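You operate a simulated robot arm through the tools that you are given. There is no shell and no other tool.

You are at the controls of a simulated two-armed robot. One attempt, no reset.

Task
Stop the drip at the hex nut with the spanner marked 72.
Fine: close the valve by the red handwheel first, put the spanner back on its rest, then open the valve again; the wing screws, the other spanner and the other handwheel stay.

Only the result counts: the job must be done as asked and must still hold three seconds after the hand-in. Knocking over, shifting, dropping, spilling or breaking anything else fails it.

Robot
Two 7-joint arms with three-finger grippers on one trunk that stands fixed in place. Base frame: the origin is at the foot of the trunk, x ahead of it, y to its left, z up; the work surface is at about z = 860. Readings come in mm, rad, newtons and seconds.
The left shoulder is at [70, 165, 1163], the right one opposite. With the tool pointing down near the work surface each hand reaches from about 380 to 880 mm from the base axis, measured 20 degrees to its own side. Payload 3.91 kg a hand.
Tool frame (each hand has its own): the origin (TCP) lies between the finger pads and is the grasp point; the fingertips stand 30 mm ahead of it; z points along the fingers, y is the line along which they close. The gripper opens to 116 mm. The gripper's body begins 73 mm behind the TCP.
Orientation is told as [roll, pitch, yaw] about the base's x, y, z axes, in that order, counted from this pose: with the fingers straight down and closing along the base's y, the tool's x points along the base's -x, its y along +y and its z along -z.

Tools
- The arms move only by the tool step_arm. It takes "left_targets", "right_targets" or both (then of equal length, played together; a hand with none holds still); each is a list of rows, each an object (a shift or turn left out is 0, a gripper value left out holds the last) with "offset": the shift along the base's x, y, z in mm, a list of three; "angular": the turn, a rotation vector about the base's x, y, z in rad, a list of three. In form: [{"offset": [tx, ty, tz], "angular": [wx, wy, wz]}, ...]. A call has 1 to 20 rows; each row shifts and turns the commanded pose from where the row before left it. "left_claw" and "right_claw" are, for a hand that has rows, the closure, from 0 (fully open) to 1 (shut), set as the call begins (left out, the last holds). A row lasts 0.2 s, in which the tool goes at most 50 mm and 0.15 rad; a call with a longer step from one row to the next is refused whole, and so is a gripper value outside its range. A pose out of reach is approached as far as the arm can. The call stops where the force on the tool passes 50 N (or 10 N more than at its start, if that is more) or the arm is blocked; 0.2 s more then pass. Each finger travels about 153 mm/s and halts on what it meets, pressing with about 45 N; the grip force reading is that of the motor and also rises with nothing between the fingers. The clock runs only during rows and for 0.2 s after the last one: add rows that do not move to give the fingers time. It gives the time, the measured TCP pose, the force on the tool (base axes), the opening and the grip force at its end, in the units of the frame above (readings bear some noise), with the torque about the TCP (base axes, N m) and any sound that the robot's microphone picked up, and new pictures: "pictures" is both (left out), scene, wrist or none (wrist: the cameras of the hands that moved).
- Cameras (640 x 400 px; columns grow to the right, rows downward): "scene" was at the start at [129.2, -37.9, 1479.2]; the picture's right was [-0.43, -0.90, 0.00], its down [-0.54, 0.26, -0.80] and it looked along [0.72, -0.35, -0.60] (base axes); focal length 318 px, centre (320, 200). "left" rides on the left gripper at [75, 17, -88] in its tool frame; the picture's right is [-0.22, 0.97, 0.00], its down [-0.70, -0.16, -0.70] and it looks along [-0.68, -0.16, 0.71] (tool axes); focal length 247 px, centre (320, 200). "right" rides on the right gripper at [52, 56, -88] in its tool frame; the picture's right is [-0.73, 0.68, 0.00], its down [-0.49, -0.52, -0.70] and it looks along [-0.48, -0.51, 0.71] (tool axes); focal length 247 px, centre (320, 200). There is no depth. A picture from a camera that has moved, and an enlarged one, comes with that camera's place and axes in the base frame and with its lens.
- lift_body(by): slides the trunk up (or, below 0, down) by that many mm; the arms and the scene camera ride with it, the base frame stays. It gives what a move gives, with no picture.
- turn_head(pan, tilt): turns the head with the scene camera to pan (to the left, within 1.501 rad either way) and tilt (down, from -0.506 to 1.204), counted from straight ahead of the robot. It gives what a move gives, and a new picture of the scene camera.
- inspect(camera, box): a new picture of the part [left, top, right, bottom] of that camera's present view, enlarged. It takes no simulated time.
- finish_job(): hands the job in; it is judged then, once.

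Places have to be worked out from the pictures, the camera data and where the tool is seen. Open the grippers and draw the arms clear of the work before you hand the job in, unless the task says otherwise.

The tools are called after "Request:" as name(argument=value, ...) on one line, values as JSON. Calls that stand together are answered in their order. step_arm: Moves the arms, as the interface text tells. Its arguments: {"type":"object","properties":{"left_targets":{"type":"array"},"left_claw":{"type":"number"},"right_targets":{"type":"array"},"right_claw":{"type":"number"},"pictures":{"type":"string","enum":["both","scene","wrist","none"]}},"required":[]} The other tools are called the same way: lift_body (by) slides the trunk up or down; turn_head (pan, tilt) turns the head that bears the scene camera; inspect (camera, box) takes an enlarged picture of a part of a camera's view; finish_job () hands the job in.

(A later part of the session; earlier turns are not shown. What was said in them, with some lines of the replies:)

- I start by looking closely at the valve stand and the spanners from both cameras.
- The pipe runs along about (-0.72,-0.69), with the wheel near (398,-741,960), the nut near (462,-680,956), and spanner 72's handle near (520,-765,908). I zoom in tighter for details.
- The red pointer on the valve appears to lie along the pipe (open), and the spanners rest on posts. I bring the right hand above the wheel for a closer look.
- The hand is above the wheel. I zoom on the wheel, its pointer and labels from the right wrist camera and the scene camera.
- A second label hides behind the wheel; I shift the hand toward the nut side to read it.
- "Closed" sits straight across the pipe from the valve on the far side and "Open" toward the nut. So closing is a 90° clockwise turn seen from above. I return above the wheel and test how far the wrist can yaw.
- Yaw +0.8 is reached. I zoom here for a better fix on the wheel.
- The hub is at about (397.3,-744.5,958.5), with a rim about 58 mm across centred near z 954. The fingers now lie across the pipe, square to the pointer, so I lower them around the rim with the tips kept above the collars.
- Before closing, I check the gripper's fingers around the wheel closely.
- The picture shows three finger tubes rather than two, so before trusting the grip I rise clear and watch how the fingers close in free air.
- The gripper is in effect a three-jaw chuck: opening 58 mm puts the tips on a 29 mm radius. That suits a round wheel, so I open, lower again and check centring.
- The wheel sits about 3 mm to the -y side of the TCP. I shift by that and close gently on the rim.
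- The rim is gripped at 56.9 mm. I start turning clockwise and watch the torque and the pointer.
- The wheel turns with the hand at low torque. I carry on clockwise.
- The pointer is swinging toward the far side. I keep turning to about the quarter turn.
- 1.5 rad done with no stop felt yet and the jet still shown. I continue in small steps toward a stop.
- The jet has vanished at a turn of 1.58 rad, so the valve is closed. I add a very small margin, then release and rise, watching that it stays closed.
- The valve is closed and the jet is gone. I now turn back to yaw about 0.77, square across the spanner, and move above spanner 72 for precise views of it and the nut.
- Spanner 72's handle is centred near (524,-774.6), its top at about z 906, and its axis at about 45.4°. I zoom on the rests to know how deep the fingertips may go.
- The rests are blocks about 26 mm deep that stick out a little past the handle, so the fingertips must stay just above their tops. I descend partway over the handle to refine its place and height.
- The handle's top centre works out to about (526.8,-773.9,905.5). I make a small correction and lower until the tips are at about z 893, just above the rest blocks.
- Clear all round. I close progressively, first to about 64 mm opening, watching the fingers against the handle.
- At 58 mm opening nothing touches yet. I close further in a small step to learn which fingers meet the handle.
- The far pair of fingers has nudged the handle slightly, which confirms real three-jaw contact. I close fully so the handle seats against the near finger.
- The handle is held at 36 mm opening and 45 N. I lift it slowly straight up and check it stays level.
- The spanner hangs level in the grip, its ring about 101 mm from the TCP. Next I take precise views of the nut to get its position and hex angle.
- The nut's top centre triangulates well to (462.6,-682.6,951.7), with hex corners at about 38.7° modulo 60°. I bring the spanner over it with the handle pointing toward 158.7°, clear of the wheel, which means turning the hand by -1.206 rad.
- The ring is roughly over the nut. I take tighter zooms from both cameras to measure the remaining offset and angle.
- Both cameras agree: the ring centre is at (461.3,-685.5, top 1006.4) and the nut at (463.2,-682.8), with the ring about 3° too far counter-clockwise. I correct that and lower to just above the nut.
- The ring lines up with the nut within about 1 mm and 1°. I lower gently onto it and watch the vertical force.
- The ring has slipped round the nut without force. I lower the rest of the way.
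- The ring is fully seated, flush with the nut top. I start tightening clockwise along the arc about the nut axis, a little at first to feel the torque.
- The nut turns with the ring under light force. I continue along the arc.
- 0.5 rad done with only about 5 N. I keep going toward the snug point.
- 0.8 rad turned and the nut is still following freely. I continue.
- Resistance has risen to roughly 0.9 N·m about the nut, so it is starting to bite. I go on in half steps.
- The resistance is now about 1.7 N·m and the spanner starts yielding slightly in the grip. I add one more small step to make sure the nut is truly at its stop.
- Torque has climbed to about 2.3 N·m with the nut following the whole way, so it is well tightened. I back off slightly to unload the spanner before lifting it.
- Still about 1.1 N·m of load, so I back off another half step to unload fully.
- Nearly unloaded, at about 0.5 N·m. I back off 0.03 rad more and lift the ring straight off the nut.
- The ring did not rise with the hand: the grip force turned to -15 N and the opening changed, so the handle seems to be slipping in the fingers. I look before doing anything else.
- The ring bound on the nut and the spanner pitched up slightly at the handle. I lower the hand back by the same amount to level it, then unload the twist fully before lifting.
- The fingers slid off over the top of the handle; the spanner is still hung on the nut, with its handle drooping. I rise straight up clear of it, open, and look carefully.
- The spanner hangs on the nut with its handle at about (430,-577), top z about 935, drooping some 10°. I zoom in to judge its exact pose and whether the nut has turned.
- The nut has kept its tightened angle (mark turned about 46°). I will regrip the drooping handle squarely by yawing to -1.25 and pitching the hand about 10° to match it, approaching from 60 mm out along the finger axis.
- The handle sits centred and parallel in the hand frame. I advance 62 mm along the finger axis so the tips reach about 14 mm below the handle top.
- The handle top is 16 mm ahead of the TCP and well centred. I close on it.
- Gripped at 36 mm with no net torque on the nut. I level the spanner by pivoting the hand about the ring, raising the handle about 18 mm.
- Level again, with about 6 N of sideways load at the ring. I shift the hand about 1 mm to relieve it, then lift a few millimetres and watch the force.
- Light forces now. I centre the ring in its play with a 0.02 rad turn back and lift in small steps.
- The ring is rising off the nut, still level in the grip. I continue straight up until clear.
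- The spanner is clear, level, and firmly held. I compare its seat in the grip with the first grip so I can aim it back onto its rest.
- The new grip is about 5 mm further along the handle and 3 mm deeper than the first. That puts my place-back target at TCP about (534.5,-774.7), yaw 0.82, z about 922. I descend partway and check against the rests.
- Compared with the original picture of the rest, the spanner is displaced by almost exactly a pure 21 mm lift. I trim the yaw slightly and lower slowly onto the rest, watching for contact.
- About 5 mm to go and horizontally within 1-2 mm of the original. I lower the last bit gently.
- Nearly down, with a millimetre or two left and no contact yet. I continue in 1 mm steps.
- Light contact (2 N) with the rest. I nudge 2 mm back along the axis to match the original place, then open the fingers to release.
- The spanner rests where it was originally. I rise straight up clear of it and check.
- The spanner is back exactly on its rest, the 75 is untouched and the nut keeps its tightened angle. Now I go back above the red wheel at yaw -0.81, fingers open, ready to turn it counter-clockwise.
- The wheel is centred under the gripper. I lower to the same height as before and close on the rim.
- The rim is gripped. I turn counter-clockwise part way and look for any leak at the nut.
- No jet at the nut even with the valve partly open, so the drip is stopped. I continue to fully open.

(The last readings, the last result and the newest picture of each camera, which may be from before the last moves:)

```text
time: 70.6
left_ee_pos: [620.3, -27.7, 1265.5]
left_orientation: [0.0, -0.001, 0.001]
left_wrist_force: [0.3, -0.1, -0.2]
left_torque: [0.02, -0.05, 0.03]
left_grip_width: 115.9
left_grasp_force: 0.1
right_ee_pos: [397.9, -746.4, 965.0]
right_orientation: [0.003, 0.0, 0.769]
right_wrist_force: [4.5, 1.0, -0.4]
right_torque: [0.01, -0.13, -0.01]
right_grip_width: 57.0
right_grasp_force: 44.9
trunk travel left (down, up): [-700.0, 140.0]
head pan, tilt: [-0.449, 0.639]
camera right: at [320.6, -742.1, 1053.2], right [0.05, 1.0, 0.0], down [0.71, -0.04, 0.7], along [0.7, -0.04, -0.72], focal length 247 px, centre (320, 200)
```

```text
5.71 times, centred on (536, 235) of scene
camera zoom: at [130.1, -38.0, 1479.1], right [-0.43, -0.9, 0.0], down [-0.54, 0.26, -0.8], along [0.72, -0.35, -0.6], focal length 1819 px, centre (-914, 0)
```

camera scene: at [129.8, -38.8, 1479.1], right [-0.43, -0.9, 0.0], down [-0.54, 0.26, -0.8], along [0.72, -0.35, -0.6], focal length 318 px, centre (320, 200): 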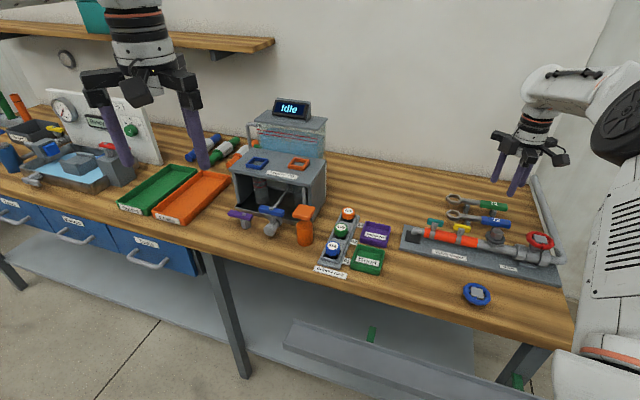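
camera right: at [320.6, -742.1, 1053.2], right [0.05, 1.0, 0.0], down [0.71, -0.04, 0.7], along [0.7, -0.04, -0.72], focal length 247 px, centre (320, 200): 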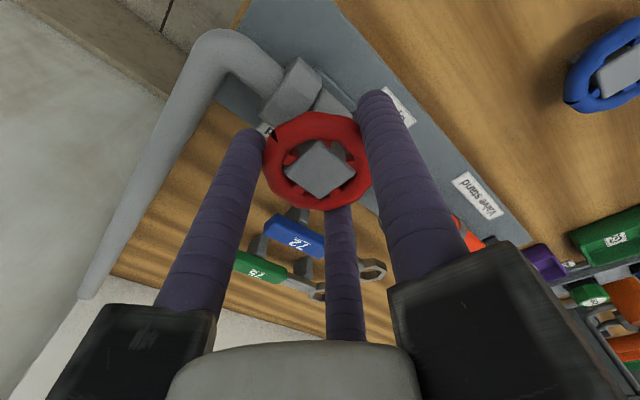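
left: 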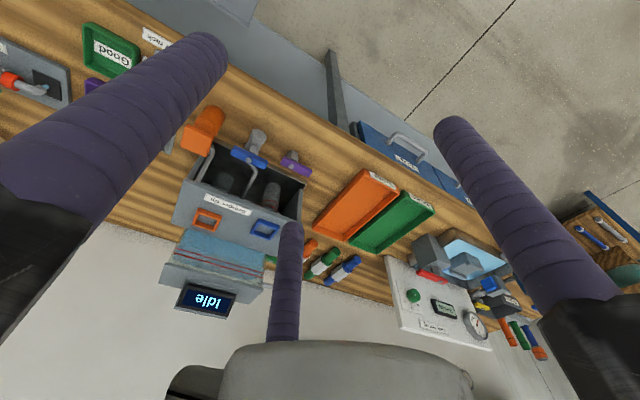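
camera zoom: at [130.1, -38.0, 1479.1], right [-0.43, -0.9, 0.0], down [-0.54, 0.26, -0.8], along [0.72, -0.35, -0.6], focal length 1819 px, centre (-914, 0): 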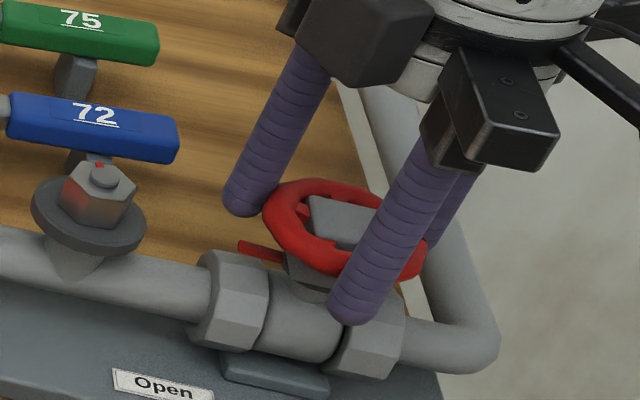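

The pointer is back along the pipe. I add the last 0.03 rad to match the exact starting angle, then release and rise.

Request:
step_arm(right_targets=[{"angular": [0, 0, 0.031]}, {}], pictures="none")

Request:
step_arm(right_targets=[{}, {}, {}], right_claw=0.0, pictures="none")

Request:
step_arm(right_targets=[{"offset": [0, 0, 30]}, {"offset": [0, 0, 40]}, {"offset": [0, 0, 40]}, {"offset": [0, 20, 40]}, {"offset": [0, 30, 30]}, {"offset": [0, 40, 20]}, {"offset": [0, 40, 20]}, {}], pictures="both")

Request:
inspect(camera="scene", box=[400, 185, 576, 295])

Request:
inspect(camera="scene", box=[510, 220, 574, 260])

```text
time: 71.2
left_ee_pos: [619.4, -27.6, 1265.9]
left_orientation: [0.001, 0.0, -0.001]
left_wrist_force: [0.6, 0.2, -0.6]
left_torque: [0.0, 0.01, -0.01]
left_grip_width: 116.0
left_grasp_force: 0.1
right_ee_pos: [398.9, -746.5, 965.3]
right_orientation: [0.001, 0.002, 0.799]
right_wrist_force: [4.2, 2.2, -1.3]
right_torque: [0.01, -0.11, -0.03]
right_grip_width: 56.8
right_grasp_force: 44.8
trunk travel left (down, up): [-700.0, 140.0]
head pan, tilt: [-0.449, 0.639]
```

```text
time: 72.0
left_ee_pos: [619.0, -27.7, 1265.8]
left_orientation: [0.001, -0.001, -0.001]
left_wrist_force: [-0.5, 0.7, -0.1]
left_torque: [0.03, 0.01, 0.01]
left_grip_width: 116.3
left_grasp_force: 0.0
right_ee_pos: [397.2, -746.1, 966.2]
right_orientation: [0.001, -0.001, 0.798]
right_wrist_force: [-0.1, -1.2, 0.1]
right_torque: [-0.01, -0.01, 0.0]
right_grip_width: 115.8
right_grasp_force: 0.1
trunk travel left (down, up): [-700.0, 140.0]
head pan, tilt: [-0.449, 0.639]
```

```text
time: 73.8
left_ee_pos: [618.6, -29.7, 1266.8]
left_orientation: [0.002, -0.001, 0.001]
left_wrist_force: [-0.3, -0.2, 0.2]
left_torque: [0.05, 0.0, 0.02]
left_grip_width: 116.2
left_grasp_force: 0.1
right_ee_pos: [397.7, -617.8, 1186.5]
right_orientation: [0.001, -0.001, 0.8]
right_wrist_force: [-0.8, -1.1, 0.2]
right_torque: [0.03, -0.01, 0.01]
right_grip_width: 116.0
right_grasp_force: 0.0
trunk travel left (down, up): [-700.0, 140.0]
head pan, tilt: [-0.449, 0.639]
camera scene: at [129.2, -39.7, 1479.1], right [-0.43, -0.9, 0.0], down [-0.54, 0.26, -0.8], along [0.72, -0.35, -0.6], focal length 318 px, centre (320, 200)
camera right: at [320.3, -616.7, 1272.8], right [0.02, 1.0, 0.0], down [0.71, -0.02, 0.7], along [0.7, -0.01, -0.72], focal length 247 px, centre (320, 200)
```

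scene: 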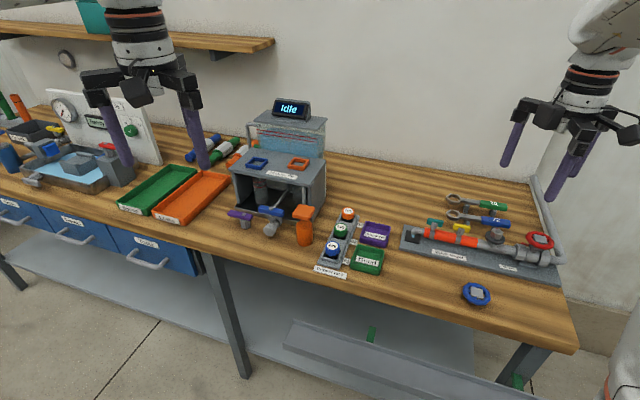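
right: 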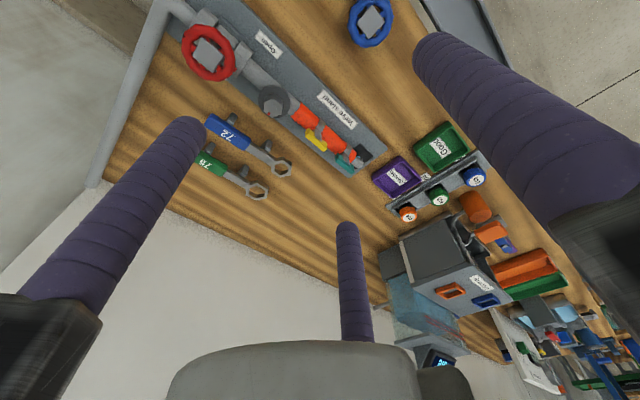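

```text
3.64 times, centred on (488, 240) of scene
camera zoom: at [129.2, -39.7, 1479.1], right [-0.43, -0.9, 0.0], down [-0.54, 0.26, -0.8], along [0.72, -0.35, -0.6], focal length 1158 px, centre (-291, 54)
```

zoom: 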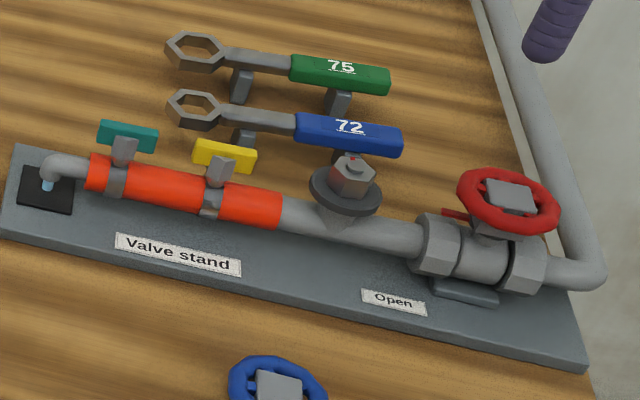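

```text
10.00 times, centred on (542, 240) of scene
camera zoom: at [129.2, -39.7, 1479.1], right [-0.43, -0.9, 0.0], down [-0.54, 0.26, -0.8], along [0.72, -0.35, -0.6], focal length 3184 px, centre (-1900, -200)
```

zoom: 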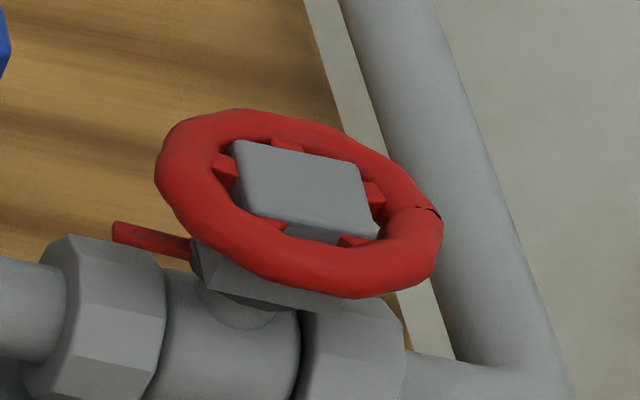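

The valve is fully open (water at the outlet, pointer along the pipe), there is no jet at the nut, the spanner is on its rest and everything else is in place. I wait a few seconds to confirm it holds.

Request:
step_arm(right_targets=[{}, {}, {}, {}, {}, {}, {}, {}, {}, {}, {}, {}, {}, {}, {}, {}, {}, {}], pictures="none")

Request:
inspect(camera="scene", box=[400, 185, 576, 295])

Request:
inspect(camera="scene", box=[440, 225, 520, 275])

```text
time: 77.6
left_ee_pos: [619.7, -29.2, 1266.2]
left_orientation: [-0.001, -0.001, 0.0]
left_wrist_force: [-0.5, -0.2, -0.2]
left_torque: [0.02, 0.0, -0.03]
left_grip_width: 115.9
left_grasp_force: 0.0
right_ee_pos: [398.4, -616.9, 1186.2]
right_orientation: [-0.001, 0.001, 0.8]
right_wrist_force: [-0.4, 0.0, -0.1]
right_torque: [-0.02, -0.02, 0.01]
right_grip_width: 115.9
right_grasp_force: 0.1
trunk travel left (down, up): [-700.0, 140.0]
head pan, tilt: [-0.449, 0.639]
```

```text
3.64 times, centred on (488, 240) of scene
camera zoom: at [129.2, -37.9, 1479.2], right [-0.43, -0.9, 0.0], down [-0.54, 0.26, -0.8], along [0.72, -0.35, -0.6], focal length 1158 px, centre (-291, 54)
```

zoom: 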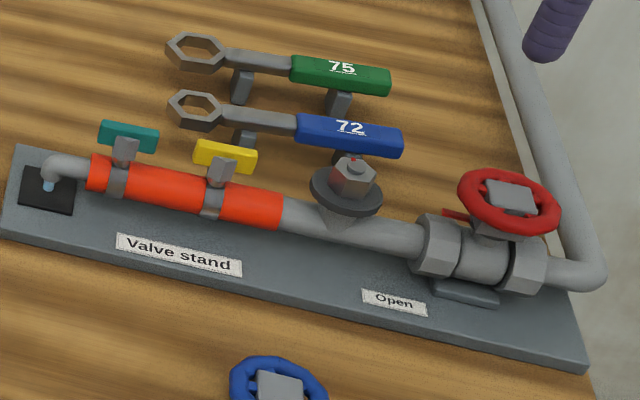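

```text
8.00 times, centred on (480, 250) of scene
camera zoom: at [129.2, -37.9, 1479.2], right [-0.43, -0.9, 0.0], down [-0.54, 0.26, -0.8], along [0.72, -0.35, -0.6], focal length 2547 px, centre (-960, -200)
```

zoom: 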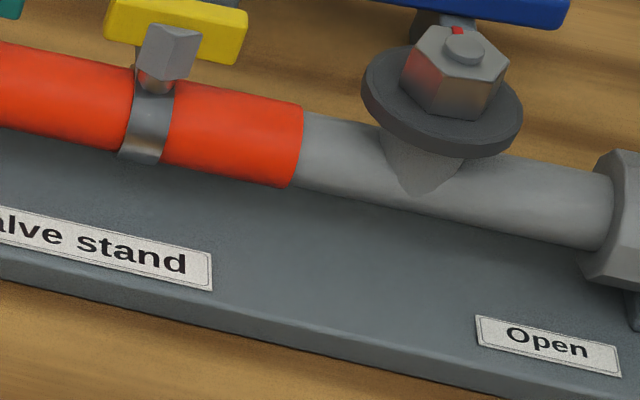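

After nearly four more seconds the nut is still dry with the valve open, both spanners are on their rests, and the arms are clear with open grippers. I hand in the job.

Request:
finish_job()

```text
The job is handed in.
```

The drip at the hex nut has stopped. After I reopened the valve, the nut stayed dry for almost four seconds before I handed the job in.

1. **Valve closed:** I turned the red handwheel a quarter turn clockwise to "Closed", and the jet at the nut stopped.
2. **Nut tightened:** I turned it clockwise with spanner 72 by about 45° until it resisted firmly (about 2.3 N·m).
3. **Spanner returned:** Spanner 72 is back on its rest, within a couple of millimetres of where it started.
4. **Valve reopened:** The red pointer lies along the pipe again, and water runs at the outlet.

**Spanner slip:** When I first lifted the spanner, its ring stuck on the nut and the handle slipped out of the gripper. It hung on the nut without falling. I gripped it again and lifted it off cleanly, and the nut kept its tightened position.

I did not touch the wing screws, spanner 75 or the blue handwheel. Both arms are clear of the work with their grippers open.
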